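You operate a simulated robot arm through the tools that you are given. There is no shell and no other tool. Be economical: measure what you need, move in short steps, check, and stop when the job is done.

The job below is to be done with a simulated two-armed robot. You get a single attempt, and the scene is never put back.

## Task
Take the green silo tag block on the long edge of the car's deck and put it away on the top of the hopper ledge. Take the green block brush and put it on top of the brown pallet. Take the cap off the oil jar with the blue cap and lay it down on the rack end of the fitting table. Take the pink block labelled "A" from the rack end of the fitting table and leave it on the corner of the car's deck. Put the small blue brush on the rack end of the fitting table away on the top of the test bench. Put the grey block labelled "R 20" from the top of the fitting table on the third shelf from the top of the stores rack, mixer end and the grey block marked "R 40" on the third shelf from the top of the stores rack, door end. Take the white shim and leave it on top of the grey plate with a lug. Take the green oil can on the top of the fitting table and put it away on the top of the oiling bench. Take the grey bolt keeper and leave it on the third shelf from the top of the stores rack, mixer end. Switch the green square lever on. Take the damp meter and leave it on the corner of the car's deck. Take the white sample mould on the top of the test bench and put it away on the far end of the fill ledge. Pull the drawer with the blue handle open. Do these in any order. Set down upright: green silo tag block, pink block, green oil can.

It is judged by the outcome, as a careful person would: the job done as asked, and still so three seconds after it is handed in. It fails if anything else is knocked over, pushed out of place, dropped, spilled or broken. Lids that push on must go on centred and level and be pressed home; caps that screw on are set level and turned clockwise until they are tight.

## Robot
Two 7-joint arms with two-finger parallel grippers on one trunk, on a base that drives. Base frame: it is fixed to the floor where the robot stands at the start and does not move with it; the origin is under the middle of the robot, x ahead of it, y to its left, z up. Lengths are in mm, angles in rad, forces in N, time in s.
The left shoulder is at the start at [70, 177, 1101], the right one opposite. Places, roughly: brown pallet (26x19x4 cm) [-3400, 300, 800]; corner of the car's deck [900, 1700, 800]; damp meter [-3250, 2250, 1000]; drawer with the blue handle [-3400, 1900, 700]; far end of the fill ledge [700, -6000, 800]; green block brush (5x11x7 cm) [-1600, 500, 1400]; green oil can (18x7x10 cm) [-1200, 2800, 800]; green square lever [-3600, 1100, 1000]; grey block [-1250, 2250, 750]; grey bolt keeper (29x9x8 cm) [-1200, 3000, 500]; grey plate with a lug (26x15x5 cm) [-1300, 3000, 800]; oil jar with the blue cap (8x8x9 cm) [-1600, 1400, 800]; pink block [-1250, 1500, 750]; small blue brush (5x11x7 cm) [-1200, 1700, 800]; third shelf of the stores rack, door end [-1400, 700, 1000]; third shelf of the stores rack, mixer end [-1400, -200, 1000]; top of the hopper ledge [-200, -4500, 900]; top of the oiling bench [-3400, -3300, 800]; top of the test bench [-3500, 2600, 900]; white sample mould [-3250, 3250, 1000]; white shim (6x8x2 cm) [-1400, 2600, 800]. Payload 3.43 kg a hand.
The TCP of each hand is the grasp point between the finger pads, 30 mm short of the fingertips. In the tool frame z runs along the fingers and y along their closing line. Largest opening 94 mm; finger width 28, thickness 10; the body of the gripper, 50 by 96 mm, starts 55 mm behind the TCP.
Orientation is that of the tool frame in the base frame, as a unit quaternion [x, y, z, w]. With the fingers straight down and closing along the base's y, the tool's x points along the base's -x, its y along +y and its z along -z.

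## Interface
- The arms move only by the tool servo_tool. It takes "left_targets", "right_targets" or both (then of equal length, played together; a hand with none holds still); each is a list of rows, each a list of 3 entries, a list of its own where there are three numbers: the shift along the base's x, y, z in units of 100 mm (1.0 is 100 mm), then the turn, a rotation vector about the base's x, y, z in units of 90 degrees (1.0 is 90 degrees), then the finger opening in cm, from 0 to 9.4. In form: [[[tx, ty, tz], [wx, wy, wz], jaw], ...]. A call has 1 to 10 rows; each row is the pose to reach, as a shift and turn from the pose commanded when the call began. A call with a number of a shift or a turn outside -1 to 1 is refused whole. Each row takes 0.2 s and may step no farther than 50 mm and 0.15 rad from the row before; otherwise, or with a gripper value out of range, the whole call is refused. Where a pose cannot be reached the arm comes as near as it can. A force on the tool above 40 N (or 10 N above the force at the start of the call, whichever is more), or a blocked arm, ends the call early, and 0.2 s more pass. The fingers move at their own pace (about 153 mm/s each) and stop on an object; they squeeze with about 40 N. The grip force told is the motor's: it shows also when the fingers shut on nothing. Time passes only in rows, and 0.2 s behind the last, so rows that repeat a pose let the fingers close. The reply holds the time, the measured pose of the TCP, the force on the tool along the base axes, the opening and the grip force, in the units named above and with some noise, with the torque about the TCP (base axes, N m) and any sound that the robot's microphone picked up.
- Cameras (640 x 400 px; columns grow to the right, rows downward): "scene" is now at [126, 30, 1407.7]; the picture's right is [0.38, -0.92, 0.00], its down [-0.63, -0.26, -0.73] and it looks along [0.67, 0.28, -0.69] (base axes); focal length 286 px, centre (320, 200). "left" rides on the left gripper at [76, -14, -102] in its tool frame; the picture's right is [0.18, 0.98, 0.00], its down [-0.75, 0.14, -0.64] and it looks along [-0.63, 0.12, 0.77] (tool axes); focal length 243 px, centre (320, 200). "right" rides on the right gripper at [76, 14, -102] in its tool frame; the picture's right is [-0.18, 0.98, 0.00], its down [-0.75, -0.14, -0.64] and it looks along [-0.63, -0.12, 0.77] (tool axes); focal length 243 px, centre (320, 200). There is no depth. A picture from a camera that has moved, and an enlarged one, comes with that camera's place and axes in the base frame and with its lens.
- snapshot(camera): a new picture of that camera. It takes no simulated time.
- raise_lower(by): slides the trunk up (or, below 0, down) by that many mm; the arms and the scene camera ride with it, the base frame stays. It gives what a move gives, with no picture.
- drive_base(legs): drives the robot by 1 to 6 legs, each [ahead, turn to the left] in mm and rad, along the robot's own axes; the way and the turn of a leg run together, so that a leg with both is an arc; at most 1500 mm and 3.142 rad a leg. The arms and the cameras ride along, it lands a little off, and it stops where it bumps. It gives what a move gives.
- turn_head(pan, tilt): turns the head with the scene camera to pan (to the left, within 1.501 rad either way) and tilt (down, from -0.506 to 1.204), counted from straight ahead of the robot. It gives what a move gives.
- inspect(camera, box): a new picture of the part [left, top, right, bottom] of that camera's present view, enlarged. It takes no simulated time.
- finish_job(): hands the job in; it is judged then, once.

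Work in short steps. Places have to be worked out from the pictures, the camera data and where the tool is seen: move nearer, look again, correct. Check each grasp and each placing, and mend what went wrong. You have 577 turns and 370 pictures in all, those below and enlarged ones among them. Open the grippers and draw the arms clear of the work before you hand the job in, unless the task says otherwise.

The tools are called after "Emit:" by a JSON object that holds its "name" and its "arguments". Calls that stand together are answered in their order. servo_tool: Moves the arms, as the interface text tells. Its arguments: {"type":"object","properties":{"left_targets":{"type":"array"},"right_targets":{"type":"array"}},"required":[]} The other tools are called the same way: raise_lower (by) slides the trunk up or down; drive_base (legs) drives the base; turn_head (pan, tilt) turns the head that bears the scene camera; snapshot (camera) takes a picture; inspect (camera, box) takes an enlarged picture of a part of a camera's view; finish_job () hands the job in.

At the start:

```text
t: 0.0
left_position: [491.7, 358.6, 1151.3]
left_orientation: [0.0, 1.0, 0.0, 0.0]
left_force: [0.2, -0.2, -0.8]
left_torque: [-0.02, 0.01, 0.02]
left_opening: 93.9
left_grasp_force: 0.1
right_position: [556.9, -90.7, 1096.2]
right_orientation: [0.001, 1.0, 0.0, 0.001]
right_force: [-0.5, -0.1, 1.2]
right_torque: [0.0, 0.0, -0.01]
right_opening: 94.0
right_grasp_force: 0.1
trunk travel left (down, up): [-681.0, 159.0]
robot x, y, heading: [2.5, 3.9, 0.002]
head pan, tilt: [0.391, 0.756]
```

scene: 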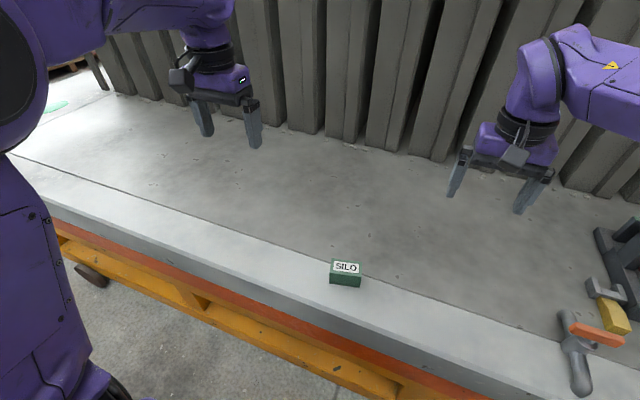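
right: 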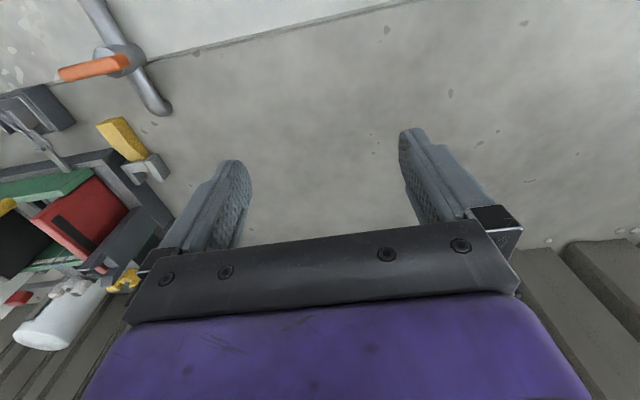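
left: 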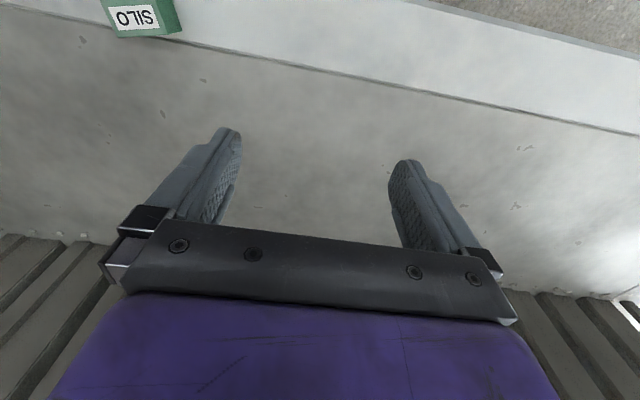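

The SILO block looks to be at about [475, 118, 840] on the deck. I enlarge it first to see its pose.

Emit:
{"name": "inspect", "arguments": {"camera": "scene", "box": [280, 230, 408, 310]}}

Emit:
{"name": "inspect", "arguments": {"camera": "left", "box": [60, 0, 220, 100]}}

```text
5.00 times, centred on (344, 270) of scene
camera zoom: at [126.0, 30.0, 1407.7], right [0.38, -0.92, 0.0], down [-0.63, -0.26, -0.73], along [0.67, 0.28, -0.69], focal length 1430 px, centre (200, -150)
```

zoom: 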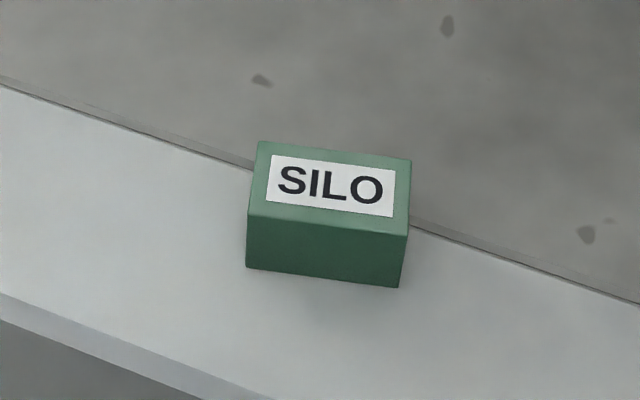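

```text
4.00 times, centred on (140, 50) of left
camera zoom: at [417.4, 344.1, 1253.3], right [-0.18, 0.98, 0.0], down [0.75, 0.14, 0.64], along [0.63, 0.12, -0.77], focal length 970 px, centre (1040, 800)
```

zoom: 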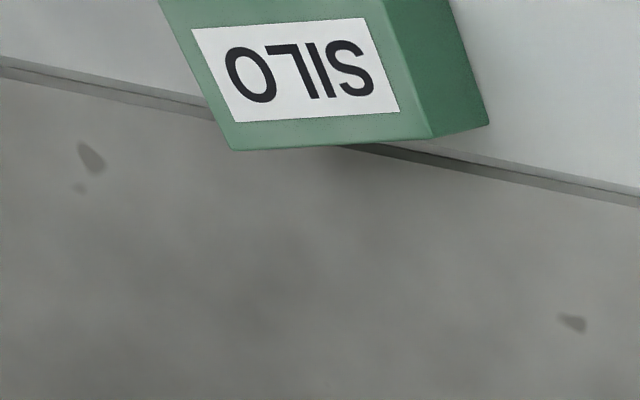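

I judge the block's centre at about [479, 115], top z≈861, deck z≈817, with its long axis turned about 14°. I move the left hand over it and turn it to match, then lower the trunk.

Emit:
{"name": "servo_tool", "arguments": {"left_targets": [[[-0.03, -0.4, 0], [0, 0, 0.08], 9.4], [[-0.06, -0.8, 0], [0, 0, 0.159], 9.4], [[-0.1, -1.0, 0], [0, 0, 0.159], 9.4]]}}

Emit:
{"name": "servo_tool", "arguments": {"left_targets": [[[0, -0.45, 0], [0, 0, 0], 9.4], [[0, -0.9, 0], [0, 0, 0], 9.4], [[0, -1.0, 0], [0, 0, 0], 9.4]]}}

Emit:
{"name": "servo_tool", "arguments": {"left_targets": [[[0, -0.44, 0], [0, 0, 0], 9.4], [[0, -0.44, 0], [0, 0, 0], 9.4]]}}

Emit:
{"name": "raise_lower", "arguments": {"by": -200}}

Emit:
{"name": "snapshot", "arguments": {"camera": "left"}}

```text
t: 0.8
left_position: [481.6, 258.7, 1150.5]
left_orientation: [-0.125, 0.992, -0.001, 0.0]
left_force: [-0.4, 0.1, -0.1]
left_torque: [-0.05, 0.01, -0.01]
left_opening: 94.0
left_grasp_force: 0.2
right_position: [558.3, -89.6, 1097.9]
right_orientation: [0.0, 1.0, 0.0, 0.0]
right_force: [-0.1, -0.2, 0.6]
right_torque: [0.01, -0.01, 0.02]
right_opening: 94.0
right_grasp_force: 0.1
trunk travel left (down, up): [-681.0, 159.0]
robot x, y, heading: [-0.4, -0.0, -0.001]
head pan, tilt: [0.391, 0.756]
```

```text
t: 1.6
left_position: [482.9, 160.5, 1151.4]
left_orientation: [-0.127, 0.992, -0.007, 0.0]
left_force: [0.1, 0.1, -0.3]
left_torque: [-0.04, 0.02, -0.02]
left_opening: 93.9
left_grasp_force: 0.0
right_position: [558.5, -89.5, 1096.0]
right_orientation: [0.002, 1.0, -0.001, 0.0]
right_force: [0.4, 0.7, -0.2]
right_torque: [-0.03, -0.02, 0.0]
right_opening: 94.0
right_grasp_force: 0.0
trunk travel left (down, up): [-681.0, 159.0]
robot x, y, heading: [-0.6, 2.4, -0.004]
head pan, tilt: [0.391, 0.756]
```

```text
t: 2.2
left_position: [482.9, 117.6, 1153.0]
left_orientation: [-0.128, 0.992, -0.01, -0.001]
left_force: [0.0, -0.2, -0.3]
left_torque: [0.0, 0.0, 0.01]
left_opening: 94.1
left_grasp_force: 0.1
right_position: [558.3, -89.2, 1096.8]
right_orientation: [0.001, 1.0, 0.001, 0.0]
right_force: [-0.2, 0.6, -0.1]
right_torque: [-0.02, -0.01, 0.01]
right_opening: 94.2
right_grasp_force: 0.2
trunk travel left (down, up): [-681.0, 159.0]
robot x, y, heading: [-3.1, 3.3, 0.004]
head pan, tilt: [0.391, 0.756]
```

```text
t: 4.4
left_position: [481.9, 116.5, 952.5]
left_orientation: [-0.126, 0.992, -0.01, -0.001]
left_force: [0.6, -0.7, 0.4]
left_torque: [-0.04, 0.01, 0.01]
left_opening: 94.0
left_grasp_force: 0.0
right_position: [558.5, -89.9, 897.3]
right_orientation: [0.001, 1.0, 0.0, 0.0]
right_force: [-0.7, -0.7, -0.3]
right_torque: [-0.02, -0.04, 0.04]
right_opening: 94.2
right_grasp_force: 0.0
trunk travel left (down, up): [-481.0, 359.0]
robot x, y, heading: [-0.8, -1.6, 0.002]
head pan, tilt: [0.391, 0.756]
```

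```text
364 pictures are left
camera left: at [413.9, 85.0, 1056.4], right [-0.42, 0.91, -0.02], down [0.69, 0.34, 0.64], along [0.58, 0.26, -0.77], focal length 243 px, centre (320, 200)
```

left: 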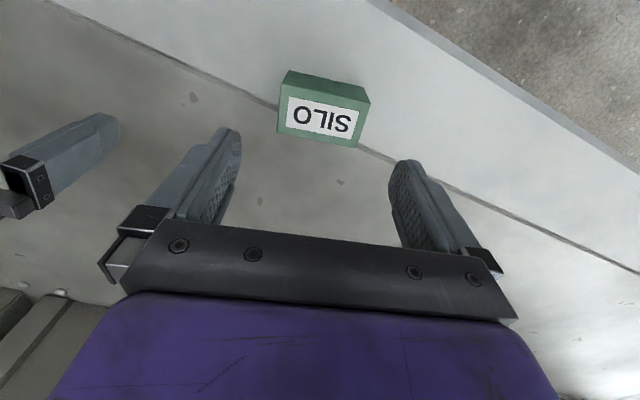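

The block lines up with the fingers, centre about [479, 115]. I go down 99 mm and close.

Emit:
{"name": "servo_tool", "arguments": {"left_targets": [[[-0.03, -0.01, -0.4], [0, 0, 0], 9.4], [[-0.03, -0.01, -0.8], [0, 0, 0], 9.4], [[-0.03, -0.01, -0.99], [0, 0, 0], 9.4], [[-0.03, -0.01, -0.99], [0, 0, 0], 5], [[-0.03, -0.01, -0.99], [0, 0, 0], 5], [[-0.03, -0.01, -0.99], [0, 0, 0], 5]]}}

Emit:
{"name": "snapshot", "arguments": {"camera": "left"}}

```text
t: 5.8
left_position: [478.9, 113.0, 851.3]
left_orientation: [-0.124, 0.992, 0.0, 0.001]
left_force: [0.2, -1.0, -0.3]
left_torque: [0.03, 0.0, -0.02]
left_opening: 73.1
left_grasp_force: 39.7
right_position: [558.2, -90.6, 897.6]
right_orientation: [0.0, 1.0, -0.001, 0.0]
right_force: [1.1, -0.2, 0.4]
right_torque: [0.01, 0.0, 0.01]
right_opening: 94.0
right_grasp_force: 0.0
trunk travel left (down, up): [-481.0, 359.0]
robot x, y, heading: [0.1, -0.5, -0.001]
head pan, tilt: [0.391, 0.756]
```

```text
363 pictures are left
camera left: at [410.7, 79.9, 954.0], right [-0.42, 0.91, 0.0], down [0.7, 0.32, 0.64], along [0.58, 0.27, -0.77], focal length 243 px, centre (320, 200)
```

left: 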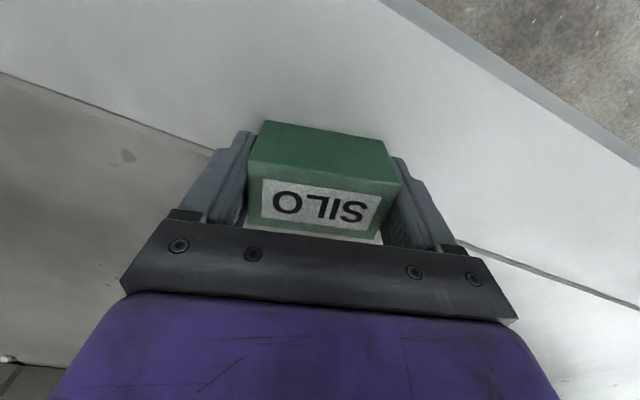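

The block is held (73 mm opening). I lift it, back away from the deck and turn right to look down the aisle to the south.

Emit:
{"name": "raise_lower", "arguments": {"by": 300}}

Emit:
{"name": "drive_base", "arguments": {"legs": [[-300, 0], [0, -1.57]]}}

Emit:
{"name": "turn_head", "arguments": {"pan": 0, "tilt": 0.35}}

Emit:
{"name": "snapshot", "arguments": {"camera": "scene"}}

```text
t: 8.8
left_position: [479.7, 113.1, 1151.0]
left_orientation: [-0.125, 0.992, 0.0, 0.0]
left_force: [-0.2, 0.3, -0.9]
left_torque: [0.01, 0.02, 0.03]
left_opening: 73.6
left_grasp_force: 39.3
right_position: [557.6, -90.2, 1196.6]
right_orientation: [0.0, 1.0, 0.0, 0.001]
right_force: [0.0, -0.5, -0.6]
right_torque: [0.02, 0.02, 0.01]
right_opening: 94.1
right_grasp_force: 0.1
trunk travel left (down, up): [-781.0, 59.0]
robot x, y, heading: [4.1, 2.5, -0.006]
head pan, tilt: [0.391, 0.756]
```

```text
t: 14.7
left_position: [-188.2, -480.3, 1152.6]
left_orientation: [0.615, 0.788, 0.0, -0.001]
left_force: [-0.2, 0.0, -0.7]
left_torque: [0.01, 0.02, -0.01]
left_opening: 73.4
left_grasp_force: 40.0
right_position: [-391.3, -558.8, 1196.0]
right_orientation: [0.709, 0.706, 0.0, 0.0]
right_force: [-0.6, 1.2, 0.0]
right_torque: [0.04, 0.02, -0.02]
right_opening: 94.3
right_grasp_force: 0.1
trunk travel left (down, up): [-781.0, 59.0]
robot x, y, heading: [-299.7, -1.7, -1.574]
head pan, tilt: [0.391, 0.756]
```

```text
t: 15.5
left_position: [-189.2, -481.9, 1150.6]
left_orientation: [0.615, 0.789, 0.0, 0.0]
left_force: [-0.1, 0.4, -0.9]
left_torque: [-0.01, 0.02, 0.0]
left_opening: 73.6
left_grasp_force: 39.8
right_position: [-393.2, -558.6, 1197.4]
right_orientation: [0.708, 0.706, 0.0, 0.0]
right_force: [0.0, 0.3, 0.8]
right_torque: [0.0, -0.02, 0.01]
right_opening: 94.1
right_grasp_force: 0.1
trunk travel left (down, up): [-781.0, 59.0]
robot x, y, heading: [-297.7, 1.1, -1.577]
head pan, tilt: [0.0, 0.351]
```

```text
362 pictures are left
camera scene: at [-300.6, -145.5, 1543.7], right [-1.0, 0.0, 0.0], down [0.0, 0.34, -0.94], along [0.0, -0.94, -0.34], focal length 286 px, centre (320, 200)
```

scene: 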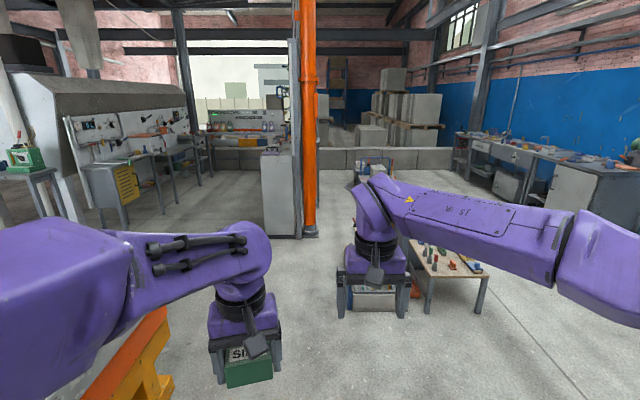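

An orange post and a cabinet stand straight ahead at about [-180, -3190]. I zoom in to find the hopper ledge beyond it.

Emit:
{"name": "inspect", "arguments": {"camera": "scene", "box": [180, 60, 400, 240]}}

Emit:
{"name": "inspect", "arguments": {"camera": "scene", "box": [0, 60, 220, 240]}}

```text
2.22 times, centred on (290, 150) of scene
camera zoom: at [-300.6, -145.5, 1543.7], right [-1.0, 0.0, 0.0], down [0.0, 0.34, -0.94], along [0.0, -0.94, -0.34], focal length 636 px, centre (387, 311)
```

zoom: 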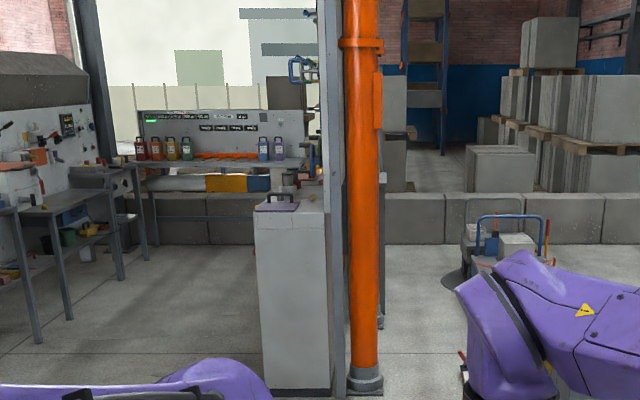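

```text
2.22 times, centred on (110, 150) of scene
camera zoom: at [-300.6, -145.5, 1543.7], right [-1.0, 0.0, 0.0], down [0.0, 0.34, -0.94], along [0.0, -0.94, -0.34], focal length 636 px, centre (787, 311)
```

zoom: 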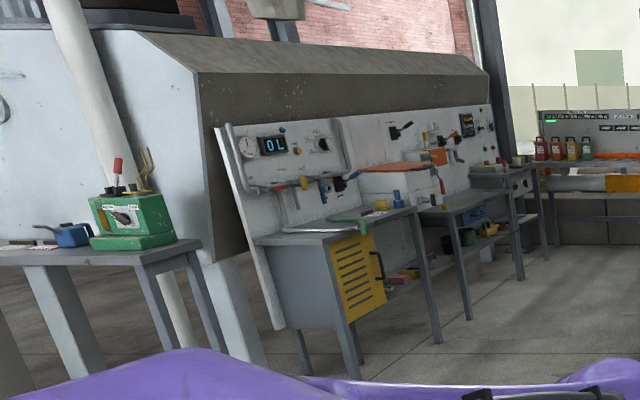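

The path along x≈-300 looks free for well over a metre. I drive 1200 mm ahead and look to both sides.

Emit:
{"name": "drive_base", "arguments": {"legs": [[1200, 0]]}}

Emit:
{"name": "turn_head", "arguments": {"pan": 0, "tilt": 0.25}}

Emit:
{"name": "snapshot", "arguments": {"camera": "scene"}}

```text
t: 21.6
left_position: [-182.6, -1684.2, 1151.3]
left_orientation: [0.612, 0.791, -0.001, 0.0]
left_force: [-0.2, -0.1, -0.5]
left_torque: [0.01, 0.03, 0.05]
left_opening: 73.4
left_grasp_force: 40.2
right_position: [-384.6, -1762.7, 1196.6]
right_orientation: [0.706, 0.709, 0.001, 0.0]
right_force: [-0.1, -0.8, -0.4]
right_torque: [0.03, 0.0, 0.0]
right_opening: 93.9
right_grasp_force: 0.0
trunk travel left (down, up): [-781.0, 59.0]
robot x, y, heading: [-294.4, -1205.5, -1.57]
head pan, tilt: [0.0, 0.351]
```

```text
t: 22.3
left_position: [-182.3, -1683.7, 1151.4]
left_orientation: [0.612, 0.791, 0.0, 0.0]
left_force: [0.3, 0.2, -0.7]
left_torque: [-0.04, 0.01, 0.04]
left_opening: 73.5
left_grasp_force: 40.1
right_position: [-385.0, -1764.4, 1197.0]
right_orientation: [0.706, 0.708, 0.0, 0.0]
right_force: [0.7, -0.3, -0.5]
right_torque: [-0.01, 0.03, 0.01]
right_opening: 94.2
right_grasp_force: 0.0
trunk travel left (down, up): [-781.0, 59.0]
robot x, y, heading: [-297.6, -1200.7, -1.565]
head pan, tilt: [0.0, 0.25]
```

```text
359 pictures are left
camera scene: at [-297.6, -1349.8, 1553.2], right [-1.0, -0.01, 0.0], down [0.0, 0.25, -0.97], along [0.01, -0.97, -0.25], focal length 286 px, centre (320, 200)
```

scene: 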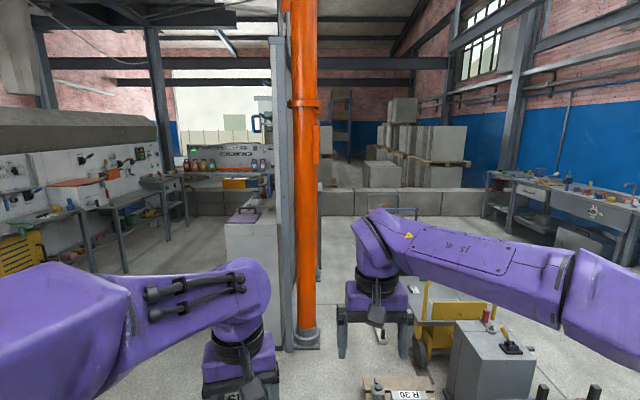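

The post's base is at about [-170, -3165] and a low platform with things lies ahead to the right. I look left to see the open floor there.

Emit:
{"name": "turn_head", "arguments": {"pan": 0.6, "tilt": 0.4}}

Emit:
{"name": "snapshot", "arguments": {"camera": "scene"}}

```text
t: 23.3
left_position: [-182.7, -1684.2, 1151.9]
left_orientation: [0.611, 0.791, 0.0, 0.0]
left_force: [-0.3, -0.1, -1.3]
left_torque: [-0.01, -0.02, 0.04]
left_opening: 73.7
left_grasp_force: 39.8
right_position: [-384.5, -1762.4, 1197.6]
right_orientation: [0.706, 0.708, 0.0, 0.0]
right_force: [0.2, -0.3, 0.0]
right_torque: [0.03, 0.01, -0.02]
right_opening: 94.1
right_grasp_force: 0.1
trunk travel left (down, up): [-781.0, 59.0]
robot x, y, heading: [-295.4, -1204.6, -1.563]
head pan, tilt: [0.6, 0.4]
```

```text
358 pictures are left
camera scene: at [-245.5, -1332.4, 1539.3], right [-0.82, -0.57, 0.0], down [-0.22, 0.32, -0.92], along [0.52, -0.76, -0.39], focal length 286 px, centre (320, 200)
```

scene: 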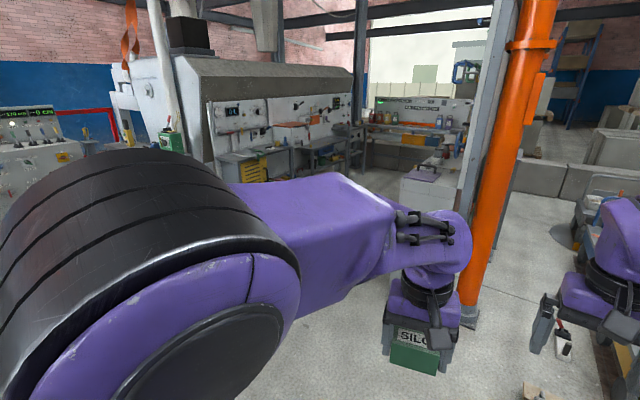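

The floor to the left looks free. I drive to about [700, -3000], facing -y, and look toward the hopper partition.

Emit:
{"name": "drive_base", "arguments": {"legs": [[0, 0.507], [1500, 0], [500, 0], [0, -0.507]]}}

Emit:
{"name": "turn_head", "arguments": {"pan": -0.5, "tilt": 0.3}}

Emit:
{"name": "snapshot", "arguments": {"camera": "scene"}}

```text
t: 36.1
left_position: [784.8, -3424.3, 1151.5]
left_orientation: [0.613, 0.79, -0.001, 0.001]
left_force: [0.2, -0.2, -0.6]
left_torque: [0.02, 0.0, 0.01]
left_opening: 73.3
left_grasp_force: 40.2
right_position: [582.7, -3504.2, 1196.7]
right_orientation: [0.706, 0.708, 0.0, -0.001]
right_force: [-0.4, -0.9, 0.2]
right_torque: [0.01, -0.01, 0.04]
right_opening: 93.9
right_grasp_force: 0.0
trunk travel left (down, up): [-781.0, 59.0]
robot x, y, heading: [669.4, -2944.6, -1.569]
head pan, tilt: [0.6, 0.4]
```

```text
t: 37.4
left_position: [784.1, -3425.7, 1152.4]
left_orientation: [0.613, 0.79, 0.0, 0.0]
left_force: [0.2, -0.2, -0.5]
left_torque: [0.0, 0.0, -0.01]
left_opening: 73.3
left_grasp_force: 40.4
right_position: [582.0, -3503.5, 1197.0]
right_orientation: [0.706, 0.708, 0.001, 0.0]
right_force: [-0.2, 0.3, -0.1]
right_torque: [-0.01, -0.01, -0.01]
right_opening: 93.9
right_grasp_force: 0.0
trunk travel left (down, up): [-781.0, 59.0]
robot x, y, heading: [669.0, -2947.1, -1.572]
head pan, tilt: [-0.499, 0.3]
```

```text
357 pictures are left
camera scene: at [626.3, -3080.0, 1548.5], right [-0.88, 0.48, 0.0], down [0.14, 0.26, -0.96], along [-0.45, -0.84, -0.3], focal length 286 px, centre (320, 200)
```

scene: 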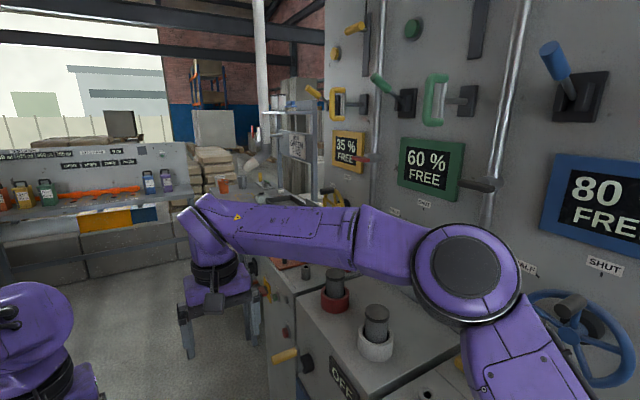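

The hopper control panels are close to the right elbow. I drive forward and slightly left to about y=-4400, then turn right a bit to look at the hopper ledge.

Emit:
{"name": "drive_base", "arguments": {"legs": [[0, 0.15], [1450, 0], [0, -1.0]]}}

Emit:
{"name": "turn_head", "arguments": {"pan": -0.3, "tilt": 0.4}}

Emit:
{"name": "snapshot", "arguments": {"camera": "scene"}}

```text
t: 47.8
left_position: [606.9, -4779.8, 1151.6]
left_orientation: [0.883, 0.469, 0.0, 0.0]
left_force: [-0.1, 0.0, 0.2]
left_torque: [0.0, -0.01, 0.0]
left_opening: 73.5
left_grasp_force: 39.8
right_position: [413.5, -4679.3, 1197.5]
right_orientation: [0.935, 0.354, 0.0, 0.0]
right_force: [-0.1, 0.4, -0.1]
right_torque: [0.0, 0.01, -0.02]
right_opening: 94.2
right_grasp_force: 0.0
trunk travel left (down, up): [-781.0, 59.0]
robot x, y, heading: [891.3, -4377.5, -2.413]
head pan, tilt: [-0.499, 0.3]
```

```text
t: 48.5
left_position: [607.0, -4778.1, 1151.8]
left_orientation: [0.883, 0.469, 0.0, 0.0]
left_force: [-0.8, -0.1, -1.3]
left_torque: [-0.01, -0.04, -0.03]
left_opening: 73.6
left_grasp_force: 40.0
right_position: [412.5, -4679.5, 1197.5]
right_orientation: [0.935, 0.355, -0.001, 0.001]
right_force: [0.3, -0.6, -0.2]
right_torque: [-0.04, 0.0, -0.01]
right_opening: 94.0
right_grasp_force: 0.1
trunk travel left (down, up): [-781.0, 59.0]
robot x, y, heading: [891.0, -4373.3, -2.414]
head pan, tilt: [-0.3, 0.4]
```

```text
356 pictures are left
camera scene: at [767.7, -4448.8, 1539.3], right [-0.41, 0.91, 0.0], down [0.35, 0.16, -0.92], along [-0.84, -0.38, -0.39], focal length 286 px, centre (320, 200)
```

scene: 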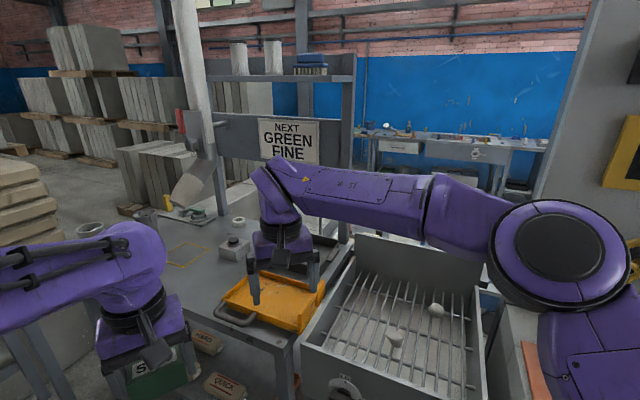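

The grated hopper box and a table beside it are ahead, but the right arm hides the ledge. I turn to face -x squarely and look between the arms.

Emit:
{"name": "drive_base", "arguments": {"legs": [[0, -0.73]]}}

Emit:
{"name": "turn_head", "arguments": {"pan": 0.1, "tilt": 0.45}}

Emit:
{"name": "snapshot", "arguments": {"camera": "scene"}}

```text
t: 50.9
left_position: [409.6, -4483.9, 1151.0]
left_orientation: [0.993, 0.12, -0.001, 0.0]
left_force: [0.7, -0.3, -0.5]
left_torque: [0.02, -0.02, 0.02]
left_opening: 73.6
left_grasp_force: 40.0
right_position: [333.1, -4280.3, 1197.1]
right_orientation: [1.0, -0.005, 0.0, 0.0]
right_force: [-0.1, -0.6, -0.4]
right_torque: [0.0, 0.0, -0.01]
right_opening: 94.1
right_grasp_force: 0.1
trunk travel left (down, up): [-781.0, 59.0]
robot x, y, heading: [890.5, -4375.1, 3.135]
head pan, tilt: [-0.3, 0.4]
```

```text
t: 51.7
left_position: [410.0, -4483.6, 1151.3]
left_orientation: [0.993, 0.121, 0.0, 0.0]
left_force: [-0.7, 0.3, -0.7]
left_torque: [-0.03, -0.01, -0.01]
left_opening: 73.6
left_grasp_force: 40.1
right_position: [333.3, -4280.5, 1197.2]
right_orientation: [1.0, -0.006, 0.0, 0.0]
right_force: [-0.1, 1.1, 0.1]
right_torque: [0.02, -0.04, -0.01]
right_opening: 94.0
right_grasp_force: 0.0
trunk travel left (down, up): [-781.0, 59.0]
robot x, y, heading: [891.3, -4379.3, 3.136]
head pan, tilt: [0.099, 0.45]
```

```text
355 pictures are left
camera scene: at [748.1, -4385.0, 1534.6], right [-0.09, 1.0, 0.0], down [0.43, 0.04, -0.9], along [-0.9, -0.08, -0.44], focal length 286 px, centre (320, 200)
```

scene: 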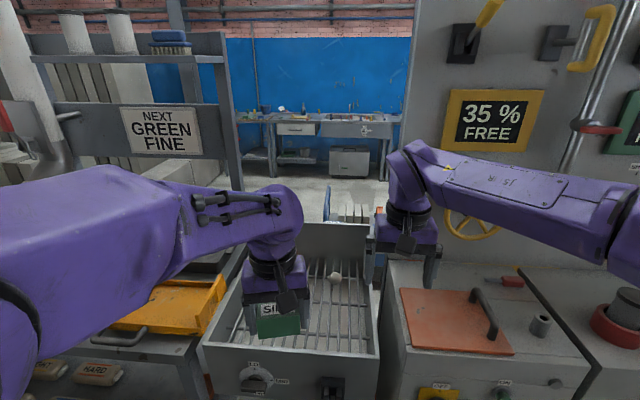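

I zoom in around where the listed ledge place projects (about pixel 312, 240).

Emit:
{"name": "inspect", "arguments": {"camera": "scene", "box": [220, 180, 420, 340]}}

Emit:
{"name": "snapshot", "arguments": {"camera": "left"}}

Emit:
{"name": "snapshot", "arguments": {"camera": "right"}}

```text
2.50 times, centred on (320, 260) of scene
camera zoom: at [748.1, -4385.0, 1534.6], right [-0.09, 1.0, 0.0], down [0.43, 0.04, -0.9], along [-0.9, -0.08, -0.44], focal length 715 px, centre (320, 50)
```

zoom: 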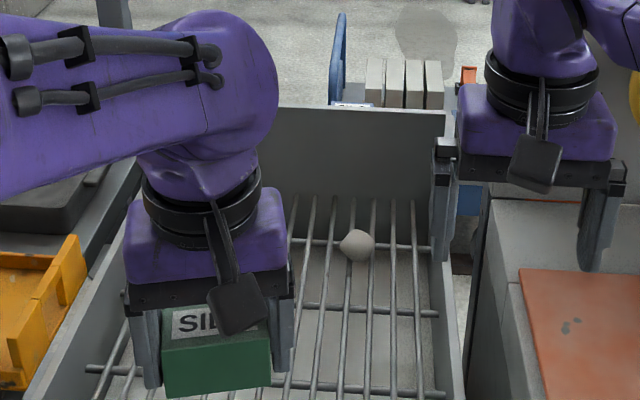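

```text
353 pictures are left
camera left: at [482.0, -4451.9, 1254.2], right [0.41, -0.91, 0.0], down [-0.7, -0.32, 0.64], along [-0.58, -0.27, -0.77], focal length 243 px, centre (320, 200)
```

left: 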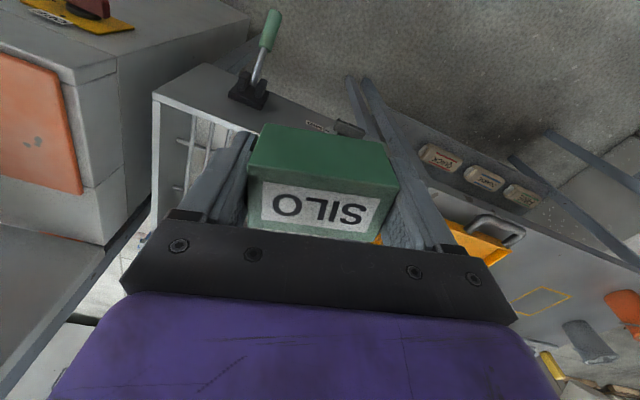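

```text
352 pictures are left
camera right: at [409.9, -4294.4, 1298.2], right [-0.19, -0.98, 0.0], down [-0.75, 0.15, 0.64], along [-0.63, 0.12, -0.77], focal length 243 px, centre (320, 200)
```

right: 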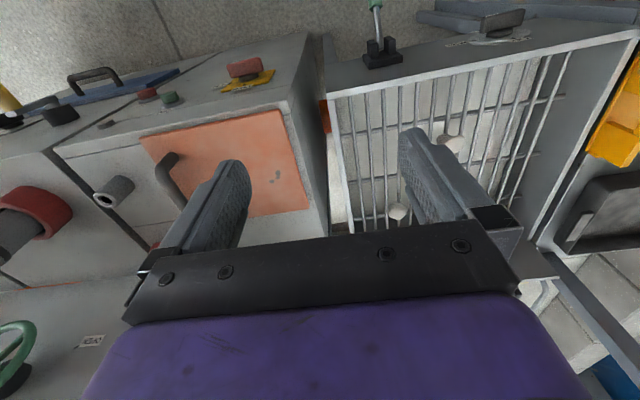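

The left arm may hide the ledge. I turn the robot 0.2 rad left so the gap between the hands points at it, and raise the trunk fully for a better view.

Emit:
{"name": "drive_base", "arguments": {"legs": [[-300, 0], [0, 0.25]]}}

Emit:
{"name": "raise_lower", "arguments": {"by": 59}}

Emit:
{"name": "turn_head", "arguments": {"pan": 0, "tilt": 0.45}}

Emit:
{"name": "snapshot", "arguments": {"camera": "scene"}}

```text
t: 54.6
left_position: [753.2, -4601.4, 1151.2]
left_orientation: [0.97, 0.242, 0.0, 0.0]
left_force: [-0.4, 0.1, 0.1]
left_torque: [-0.04, -0.02, 0.01]
left_opening: 73.8
left_grasp_force: 40.5
right_position: [628.9, -4422.6, 1196.3]
right_orientation: [0.993, 0.118, 0.0, 0.001]
right_force: [-0.6, -0.8, -0.6]
right_torque: [0.01, 0.04, 0.02]
right_opening: 94.3
right_grasp_force: 0.0
trunk travel left (down, up): [-781.0, 59.0]
robot x, y, heading: [1192.1, -4379.7, -2.907]
head pan, tilt: [0.099, 0.45]
```

```text
t: 55.6
left_position: [752.7, -4601.7, 1210.1]
left_orientation: [0.971, 0.241, 0.0, 0.0]
left_force: [-0.1, -0.6, -0.8]
left_torque: [-0.02, 0.02, 0.02]
left_opening: 73.7
left_grasp_force: 39.9
right_position: [627.7, -4422.1, 1256.1]
right_orientation: [0.993, 0.118, 0.0, 0.0]
right_force: [0.5, 0.2, -0.1]
right_torque: [-0.04, -0.03, 0.03]
right_opening: 94.0
right_grasp_force: 0.0
trunk travel left (down, up): [-840.0, 0.0]
robot x, y, heading: [1194.6, -4379.5, -2.906]
head pan, tilt: [0.099, 0.45]
```

```text
t: 56.3
left_position: [753.7, -4600.7, 1211.0]
left_orientation: [0.97, 0.241, 0.0, 0.0]
left_force: [0.5, 0.6, -0.3]
left_torque: [-0.02, 0.0, 0.01]
left_opening: 73.7
left_grasp_force: 40.4
right_position: [628.7, -4422.0, 1255.1]
right_orientation: [0.993, 0.117, 0.0, 0.0]
right_force: [-0.4, 0.3, -0.4]
right_torque: [0.0, -0.01, 0.0]
right_opening: 93.8
right_grasp_force: 0.1
trunk travel left (down, up): [-840.0, 0.0]
robot x, y, heading: [1194.3, -4377.5, -2.902]
head pan, tilt: [0.0, 0.45]
```

```text
351 pictures are left
camera scene: at [1053.7, -4414.0, 1593.3], right [-0.24, 0.97, 0.0], down [0.42, 0.1, -0.9], along [-0.87, -0.21, -0.44], focal length 286 px, centre (320, 200)
```

scene: 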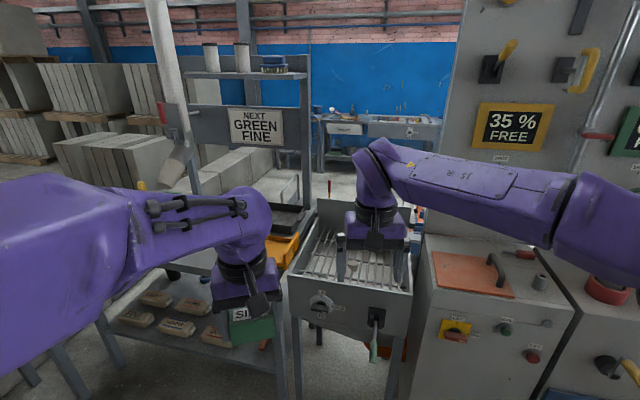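

The ledge is likely just behind the hopper's back wall (x≈-200). I drive closer and look down with the hand cameras.

Emit:
{"name": "drive_base", "arguments": {"legs": [[0, -0.08], [450, 0], [0, -0.16]]}}

Emit:
{"name": "turn_head", "arguments": {"pan": 0, "tilt": 0.6}}

Emit:
{"name": "snapshot", "arguments": {"camera": "scene"}}

Emit:
{"name": "snapshot", "arguments": {"camera": "right"}}

```text
t: 60.2
left_position: [269.4, -4566.2, 1210.5]
left_orientation: [0.992, 0.125, 0.0, -0.002]
left_force: [-1.0, 0.0, 0.1]
left_torque: [0.01, -0.02, -0.01]
left_opening: 73.6
left_grasp_force: 39.9
right_position: [190.4, -4362.0, 1256.0]
right_orientation: [1.0, 0.001, -0.001, -0.001]
right_force: [0.6, 0.0, -0.3]
right_torque: [-0.01, 0.01, -0.01]
right_opening: 94.0
right_grasp_force: 0.2
trunk travel left (down, up): [-840.0, 0.0]
robot x, y, heading: [747.7, -4449.4, -3.142]
head pan, tilt: [0.0, 0.45]
```

```text
t: 60.9
left_position: [268.1, -4563.4, 1210.7]
left_orientation: [0.992, 0.125, 0.0, 0.001]
left_force: [-1.0, -0.5, -0.8]
left_torque: [0.0, -0.01, 0.03]
left_opening: 73.4
left_grasp_force: 39.8
right_position: [188.9, -4360.3, 1255.8]
right_orientation: [1.0, 0.0, -0.001, 0.001]
right_force: [0.1, 0.1, -0.4]
right_torque: [0.0, -0.02, -0.01]
right_opening: 94.0
right_grasp_force: 0.1
trunk travel left (down, up): [-840.0, 0.0]
robot x, y, heading: [749.5, -4452.8, -3.14]
head pan, tilt: [0.0, 0.6]
```

```text
350 pictures are left
camera scene: at [608.6, -4451.5, 1579.8], right [0.0, 1.0, 0.0], down [0.56, 0.0, -0.83], along [-0.83, 0.0, -0.56], focal length 286 px, centre (320, 200)
```

scene: 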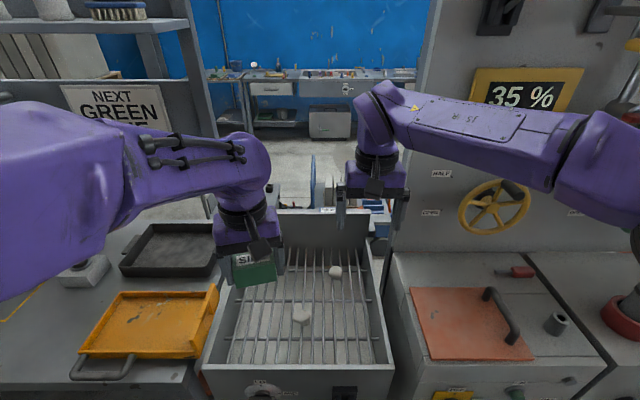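

```text
349 pictures are left
camera right: at [266.4, -4373.6, 1357.0], right [-0.18, -0.98, 0.0], down [-0.75, 0.14, 0.64], along [-0.63, 0.12, -0.77], focal length 243 px, centre (320, 200)
```

right: 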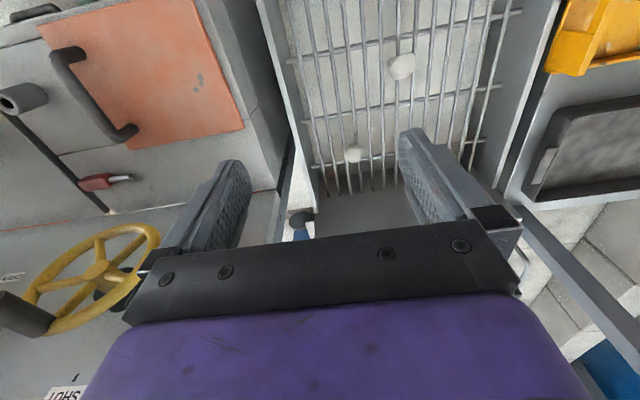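

I zoom on the region directly behind the hopper's back wall and around the shelf post.

Emit:
{"name": "inspect", "arguments": {"camera": "scene", "box": [260, 120, 420, 220]}}

Emit:
{"name": "inspect", "arguments": {"camera": "scene", "box": [0, 0, 320, 200]}}

```text
4.00 times, centred on (340, 170) of scene
camera zoom: at [608.6, -4451.5, 1579.8], right [0.0, 1.0, 0.0], down [0.56, 0.0, -0.83], along [-0.83, 0.0, -0.56], focal length 1144 px, centre (240, 320)
```

zoom: 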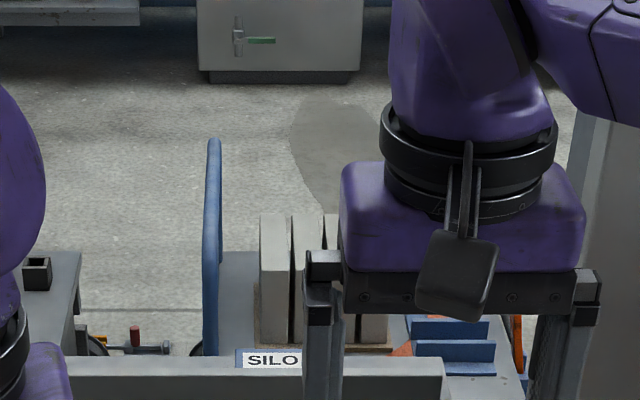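

```text
2.00 times, centred on (160, 100) of scene
camera zoom: at [608.6, -4451.5, 1579.8], right [0.0, 1.0, 0.0], down [0.56, 0.0, -0.83], along [-0.83, 0.0, -0.56], focal length 572 px, centre (640, 400)
```

zoom: 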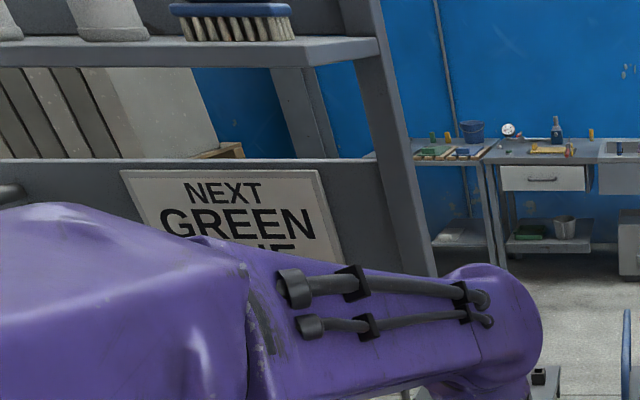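

There's a "SILO" marked thing just behind the back wall top. I tilt the right hand forward a little and reach 100 mm further to look behind it.

Emit:
{"name": "servo_tool", "arguments": {"right_targets": [[[-0.4, 0, 0], [0, 0.09, 0], 9.4], [[-0.8, 0, 0.1], [0, 0.18, 0], 9.4], [[-1.0, -0.2, 0.2], [0, 0.24, 0], 9.4], [[-1.0, -0.5, 0.2], [0, 0.24, 0], 9.4]]}}

Emit:
{"name": "snapshot", "arguments": {"camera": "right"}}

```text
t: 61.9
left_position: [268.3, -4566.1, 1210.1]
left_orientation: [0.992, 0.126, 0.0, -0.002]
left_force: [0.2, -0.9, -0.3]
left_torque: [0.0, 0.02, 0.0]
left_opening: 73.5
left_grasp_force: 40.3
right_position: [88.2, -4414.8, 1276.9]
right_orientation: [0.982, 0.0, -0.188, -0.001]
right_force: [0.2, -0.5, 0.2]
right_torque: [0.06, -0.01, -0.02]
right_opening: 94.0
right_grasp_force: 0.1
trunk travel left (down, up): [-840.0, 0.0]
robot x, y, heading: [748.5, -4448.1, -3.14]
head pan, tilt: [0.0, 0.6]
```

```text
346 pictures are left
camera right: at [198.4, -4427.5, 1342.1], right [-0.17, -0.98, 0.07], down [-0.46, 0.14, 0.88], along [-0.87, 0.12, -0.48], focal length 243 px, centre (320, 200)
```

right: 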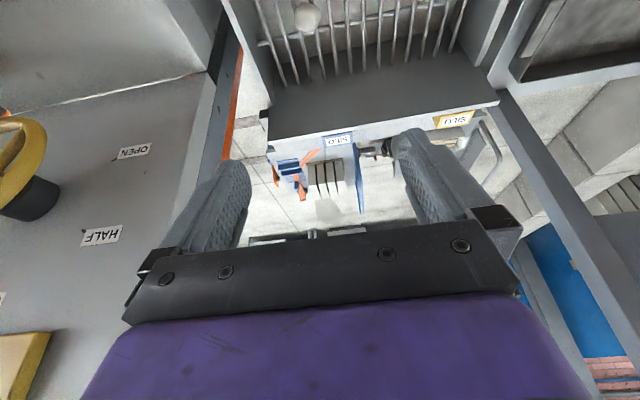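

Emit:
{"name": "inspect", "arguments": {"camera": "right", "box": [240, 80, 520, 240]}}

```text
2.29 times, centred on (380, 160) of right
camera zoom: at [198.4, -4427.5, 1342.1], right [-0.17, -0.98, 0.07], down [-0.46, 0.14, 0.88], along [-0.87, 0.12, -0.48], focal length 555 px, centre (183, 291)
```

zoom: 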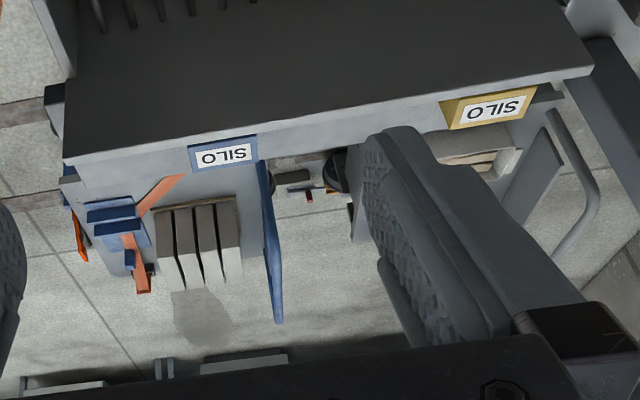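

There are a blue and a yellow SILO tag on the back ledge already. I go 80 mm closer and lower by 120 mm to see their geometry better.

Emit:
{"name": "drive_base", "arguments": {"legs": [[80, 0]]}}

Emit:
{"name": "raise_lower", "arguments": {"by": -120}}

Emit:
{"name": "inspect", "arguments": {"camera": "right", "box": [200, 80, 520, 280]}}

Emit:
{"name": "snapshot", "arguments": {"camera": "left"}}

```text
t: 62.9
left_position: [204.8, -4563.1, 1218.3]
left_orientation: [0.992, 0.126, -0.007, -0.001]
left_force: [-0.1, 0.5, 0.0]
left_torque: [-0.03, 0.02, -0.03]
left_opening: 73.3
left_grasp_force: 39.8
right_position: [25.8, -4410.6, 1285.7]
right_orientation: [0.981, 0.0, -0.194, 0.0]
right_force: [0.9, 0.0, 0.8]
right_torque: [0.02, -0.02, -0.01]
right_opening: 94.4
right_grasp_force: 0.0
trunk travel left (down, up): [-840.0, 0.0]
robot x, y, heading: [668.9, -4451.1, -3.143]
head pan, tilt: [0.0, 0.6]
```

```text
t: 64.4
left_position: [192.4, -4564.8, 1093.9]
left_orientation: [0.992, 0.125, -0.001, -0.001]
left_force: [0.2, 0.7, -0.8]
left_torque: [-0.01, -0.04, -0.01]
left_opening: 73.5
left_grasp_force: 39.8
right_position: [13.0, -4411.5, 1159.0]
right_orientation: [0.982, 0.001, -0.191, 0.001]
right_force: [-0.3, 0.6, 0.5]
right_torque: [-0.01, -0.02, -0.01]
right_opening: 94.2
right_grasp_force: 0.1
trunk travel left (down, up): [-720.0, 120.0]
robot x, y, heading: [670.2, -4447.0, -3.144]
head pan, tilt: [0.0, 0.6]
```

```text
2.00 times, centred on (360, 180) of right
camera zoom: at [122.6, -4425.3, 1224.6], right [-0.17, -0.98, 0.07], down [-0.46, 0.14, 0.88], along [-0.87, 0.12, -0.48], focal length 485 px, centre (240, 240)
```

zoom: 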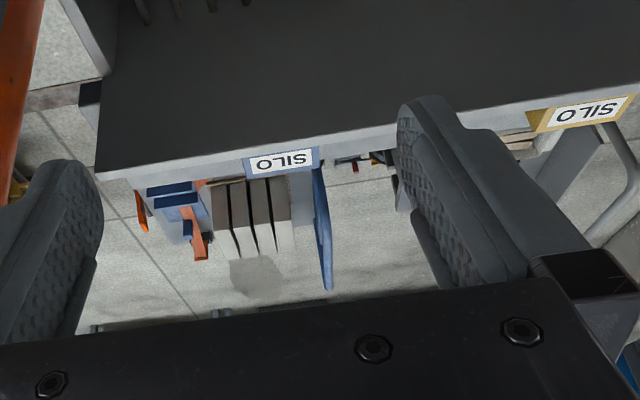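

```text
343 pictures are left
camera left: at [264.6, -4531.0, 1194.7], right [0.42, -0.91, 0.0], down [-0.69, -0.32, 0.64], along [-0.58, -0.27, -0.76], focal length 243 px, centre (320, 200)
```

left: 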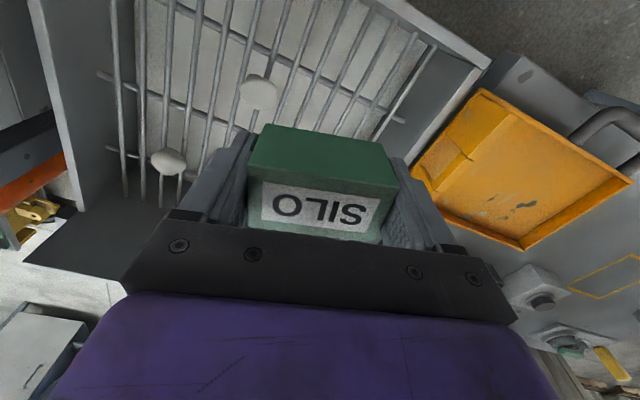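

The ledge at x≈-235 can't be reached from this side, as the hopper is in the way. I restore the right hand, back out and go around by the north to see the west side.

Emit:
{"name": "servo_tool", "arguments": {"right_targets": [[[0.4, 0.2, 0], [0, -0.09, 0], 9.4], [[0.8, 0.4, 0], [0, -0.18, 0], 9.4], [[1.0, 0.4, 0], [0, -0.24, 0], 9.4]]}}

Emit:
{"name": "drive_base", "arguments": {"legs": [[-350, 0], [0, -1.57], [1400, 0], [600, 0], [0, 1.57]]}}

Emit:
{"name": "raise_lower", "arguments": {"by": 120}}

Emit:
{"name": "turn_head", "arguments": {"pan": 0.25, "tilt": 0.45}}

Emit:
{"name": "snapshot", "arguments": {"camera": "scene"}}

```text
t: 65.2
left_position: [192.4, -4564.8, 1093.2]
left_orientation: [0.992, 0.125, -0.002, -0.002]
left_force: [-1.0, -0.6, -0.5]
left_torque: [0.0, -0.02, 0.0]
left_opening: 73.3
left_grasp_force: 40.3
right_position: [103.3, -4372.6, 1160.9]
right_orientation: [1.0, 0.0, -0.026, 0.001]
right_force: [0.2, -0.5, -0.4]
right_torque: [0.0, -0.02, 0.01]
right_opening: 94.0
right_grasp_force: 0.0
right hand out of reach, approached as far as the arm can: row 3
trunk travel left (down, up): [-720.0, 120.0]
robot x, y, heading: [668.7, -4447.1, -3.141]
head pan, tilt: [0.0, 0.6]
```

```text
t: 84.6
left_position: [536.9, -2582.8, 1093.2]
left_orientation: [0.992, 0.126, -0.002, 0.0]
left_force: [-1.0, -0.1, -1.2]
left_torque: [-0.01, 0.01, 0.0]
left_opening: 73.5
left_grasp_force: 40.1
right_position: [446.6, -2392.0, 1160.8]
right_orientation: [1.0, 0.001, -0.027, 0.001]
right_force: [0.3, -0.3, -1.2]
right_torque: [-0.01, 0.02, 0.0]
right_opening: 94.0
right_grasp_force: 0.1
trunk travel left (down, up): [-720.0, 120.0]
robot x, y, heading: [1013.2, -2470.0, -3.142]
head pan, tilt: [0.0, 0.6]
```

```text
t: 86.1
left_position: [538.1, -2583.7, 1212.4]
left_orientation: [0.992, 0.126, -0.002, 0.0]
left_force: [0.3, -0.1, -0.7]
left_torque: [0.02, -0.07, 0.02]
left_opening: 73.8
left_grasp_force: 39.5
right_position: [446.9, -2391.7, 1279.5]
right_orientation: [1.0, 0.0, -0.026, 0.001]
right_force: [-0.1, -0.2, 0.0]
right_torque: [0.0, 0.0, 0.01]
right_opening: 94.2
right_grasp_force: 0.0
trunk travel left (down, up): [-840.0, 0.0]
robot x, y, heading: [1015.3, -2468.2, -3.136]
head pan, tilt: [0.0, 0.6]
```

```text
t: 86.9
left_position: [538.2, -2584.1, 1212.6]
left_orientation: [0.992, 0.126, -0.002, -0.002]
left_force: [0.0, 0.8, -0.5]
left_torque: [-0.01, -0.01, 0.01]
left_opening: 73.3
left_grasp_force: 39.6
right_position: [446.9, -2391.8, 1279.2]
right_orientation: [1.0, 0.001, -0.026, 0.001]
right_force: [-0.9, 0.0, -0.4]
right_torque: [0.04, -0.01, 0.0]
right_opening: 93.9
right_grasp_force: 0.1
trunk travel left (down, up): [-840.0, 0.0]
robot x, y, heading: [1009.5, -2470.0, -3.135]
head pan, tilt: [0.25, 0.45]
```

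```text
342 pictures are left
camera scene: at [872.8, -2493.9, 1593.3], right [-0.25, 0.97, 0.0], down [0.42, 0.11, -0.9], along [-0.87, -0.22, -0.44], focal length 286 px, centre (320, 200)
```

scene: 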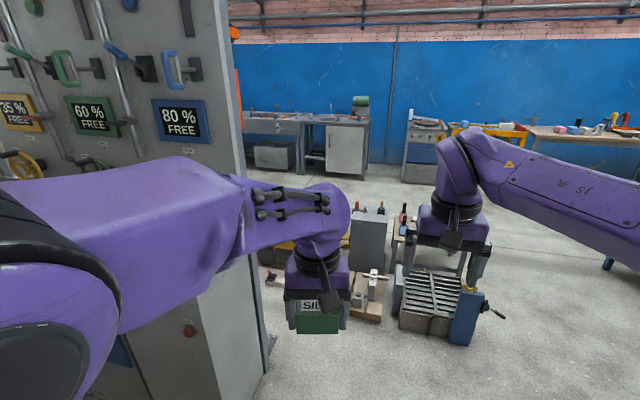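

The group of machines blocks between y≈-1950 and -2700, so I go around it on the north side at y≈-1100.

Emit:
{"name": "drive_base", "arguments": {"legs": [[0, -0.98], [1500, 0], [60, 0], [0, 0.98]]}}

Emit:
{"name": "turn_head", "arguments": {"pan": 0.1, "tilt": 0.45}}

Emit:
{"name": "snapshot", "arguments": {"camera": "scene"}}

```text
t: 94.7
left_position: [37.8, -1199.8, 1215.2]
left_orientation: [0.93, -0.368, -0.004, -0.002]
left_force: [0.7, 0.0, -0.2]
left_torque: [0.0, 0.03, -0.01]
left_opening: 73.7
left_grasp_force: 40.3
right_position: [151.3, -1021.1, 1282.6]
right_orientation: [0.877, -0.48, -0.027, -0.013]
right_force: [-0.2, 0.5, -0.5]
right_torque: [0.0, 0.03, -0.02]
right_opening: 94.1
right_grasp_force: 0.1
trunk travel left (down, up): [-840.0, 0.0]
robot x, y, heading: [386.3, -1538.3, 2.134]
head pan, tilt: [0.25, 0.45]
stopped in leg 2: the robot was blocked; the commanded pose is now the measured one
```

```text
t: 95.4
left_position: [34.2, -1196.2, 1213.3]
left_orientation: [0.93, -0.368, -0.002, -0.002]
left_force: [-0.2, 0.6, -1.2]
left_torque: [0.0, 0.01, 0.0]
left_opening: 73.7
left_grasp_force: 40.6
right_position: [148.2, -1017.9, 1280.3]
right_orientation: [0.877, -0.48, -0.024, -0.012]
right_force: [0.5, 0.8, -0.6]
right_torque: [-0.02, 0.0, 0.0]
right_opening: 93.9
right_grasp_force: 0.0
trunk travel left (down, up): [-840.0, 0.0]
robot x, y, heading: [384.2, -1534.5, 2.14]
head pan, tilt: [0.099, 0.45]
```

```text
341 pictures are left
camera scene: at [298.6, -1422.3, 1593.1], right [0.79, 0.62, 0.0], down [0.27, -0.34, -0.9], along [-0.56, 0.71, -0.44], focal length 286 px, centre (320, 200)
```

scene: 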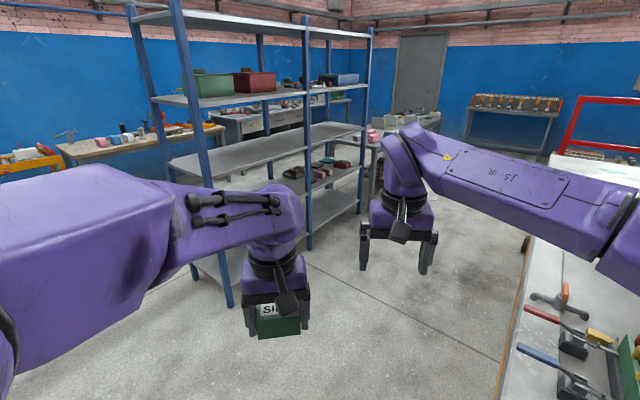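

I bumped lightly into the car's end near [500, -1250]. I back off and head west along y≈-1280 between the rack's end (y≈-620) and the machine group.

Emit:
{"name": "drive_base", "arguments": {"legs": [[-150, 0], [0, 0.54], [850, 0], [0, 0.46]]}}

Emit:
{"name": "turn_head", "arguments": {"pan": 0, "tilt": 0.45}}

Emit:
{"name": "snapshot", "arguments": {"camera": "scene"}}

```text
t: 103.7
left_position: [-770.6, -1409.3, 1213.8]
left_orientation: [0.992, 0.13, -0.004, -0.001]
left_force: [-0.1, 1.4, -0.9]
left_torque: [0.0, -0.03, 0.01]
left_opening: 73.5
left_grasp_force: 39.8
right_position: [-862.7, -1219.0, 1279.3]
right_orientation: [1.0, 0.007, -0.028, 0.001]
right_force: [-0.2, -0.4, 0.2]
right_torque: [0.05, 0.0, 0.02]
right_opening: 93.8
right_grasp_force: 0.2
trunk travel left (down, up): [-840.0, 0.0]
robot x, y, heading: [-299.2, -1293.7, -3.13]
head pan, tilt: [0.099, 0.45]
```

```text
t: 104.4
left_position: [-768.9, -1411.1, 1214.2]
left_orientation: [0.991, 0.13, -0.003, 0.0]
left_force: [0.1, 0.6, 0.2]
left_torque: [0.04, 0.0, 0.0]
left_opening: 73.3
left_grasp_force: 40.3
right_position: [-862.1, -1220.3, 1281.9]
right_orientation: [1.0, 0.008, -0.029, 0.001]
right_force: [0.1, 0.3, -0.4]
right_torque: [0.0, 0.03, 0.0]
right_opening: 93.9
right_grasp_force: 0.1
trunk travel left (down, up): [-840.0, 0.0]
robot x, y, heading: [-299.2, -1290.2, -3.129]
head pan, tilt: [0.0, 0.45]
```

```text
340 pictures are left
camera scene: at [-440.7, -1296.2, 1593.3], right [-0.01, 1.0, 0.0], down [0.44, 0.01, -0.9], along [-0.9, -0.01, -0.44], focal length 286 px, centre (320, 200)
```

scene: 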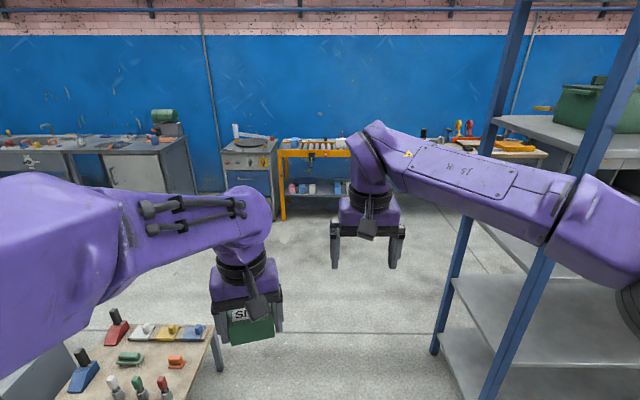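

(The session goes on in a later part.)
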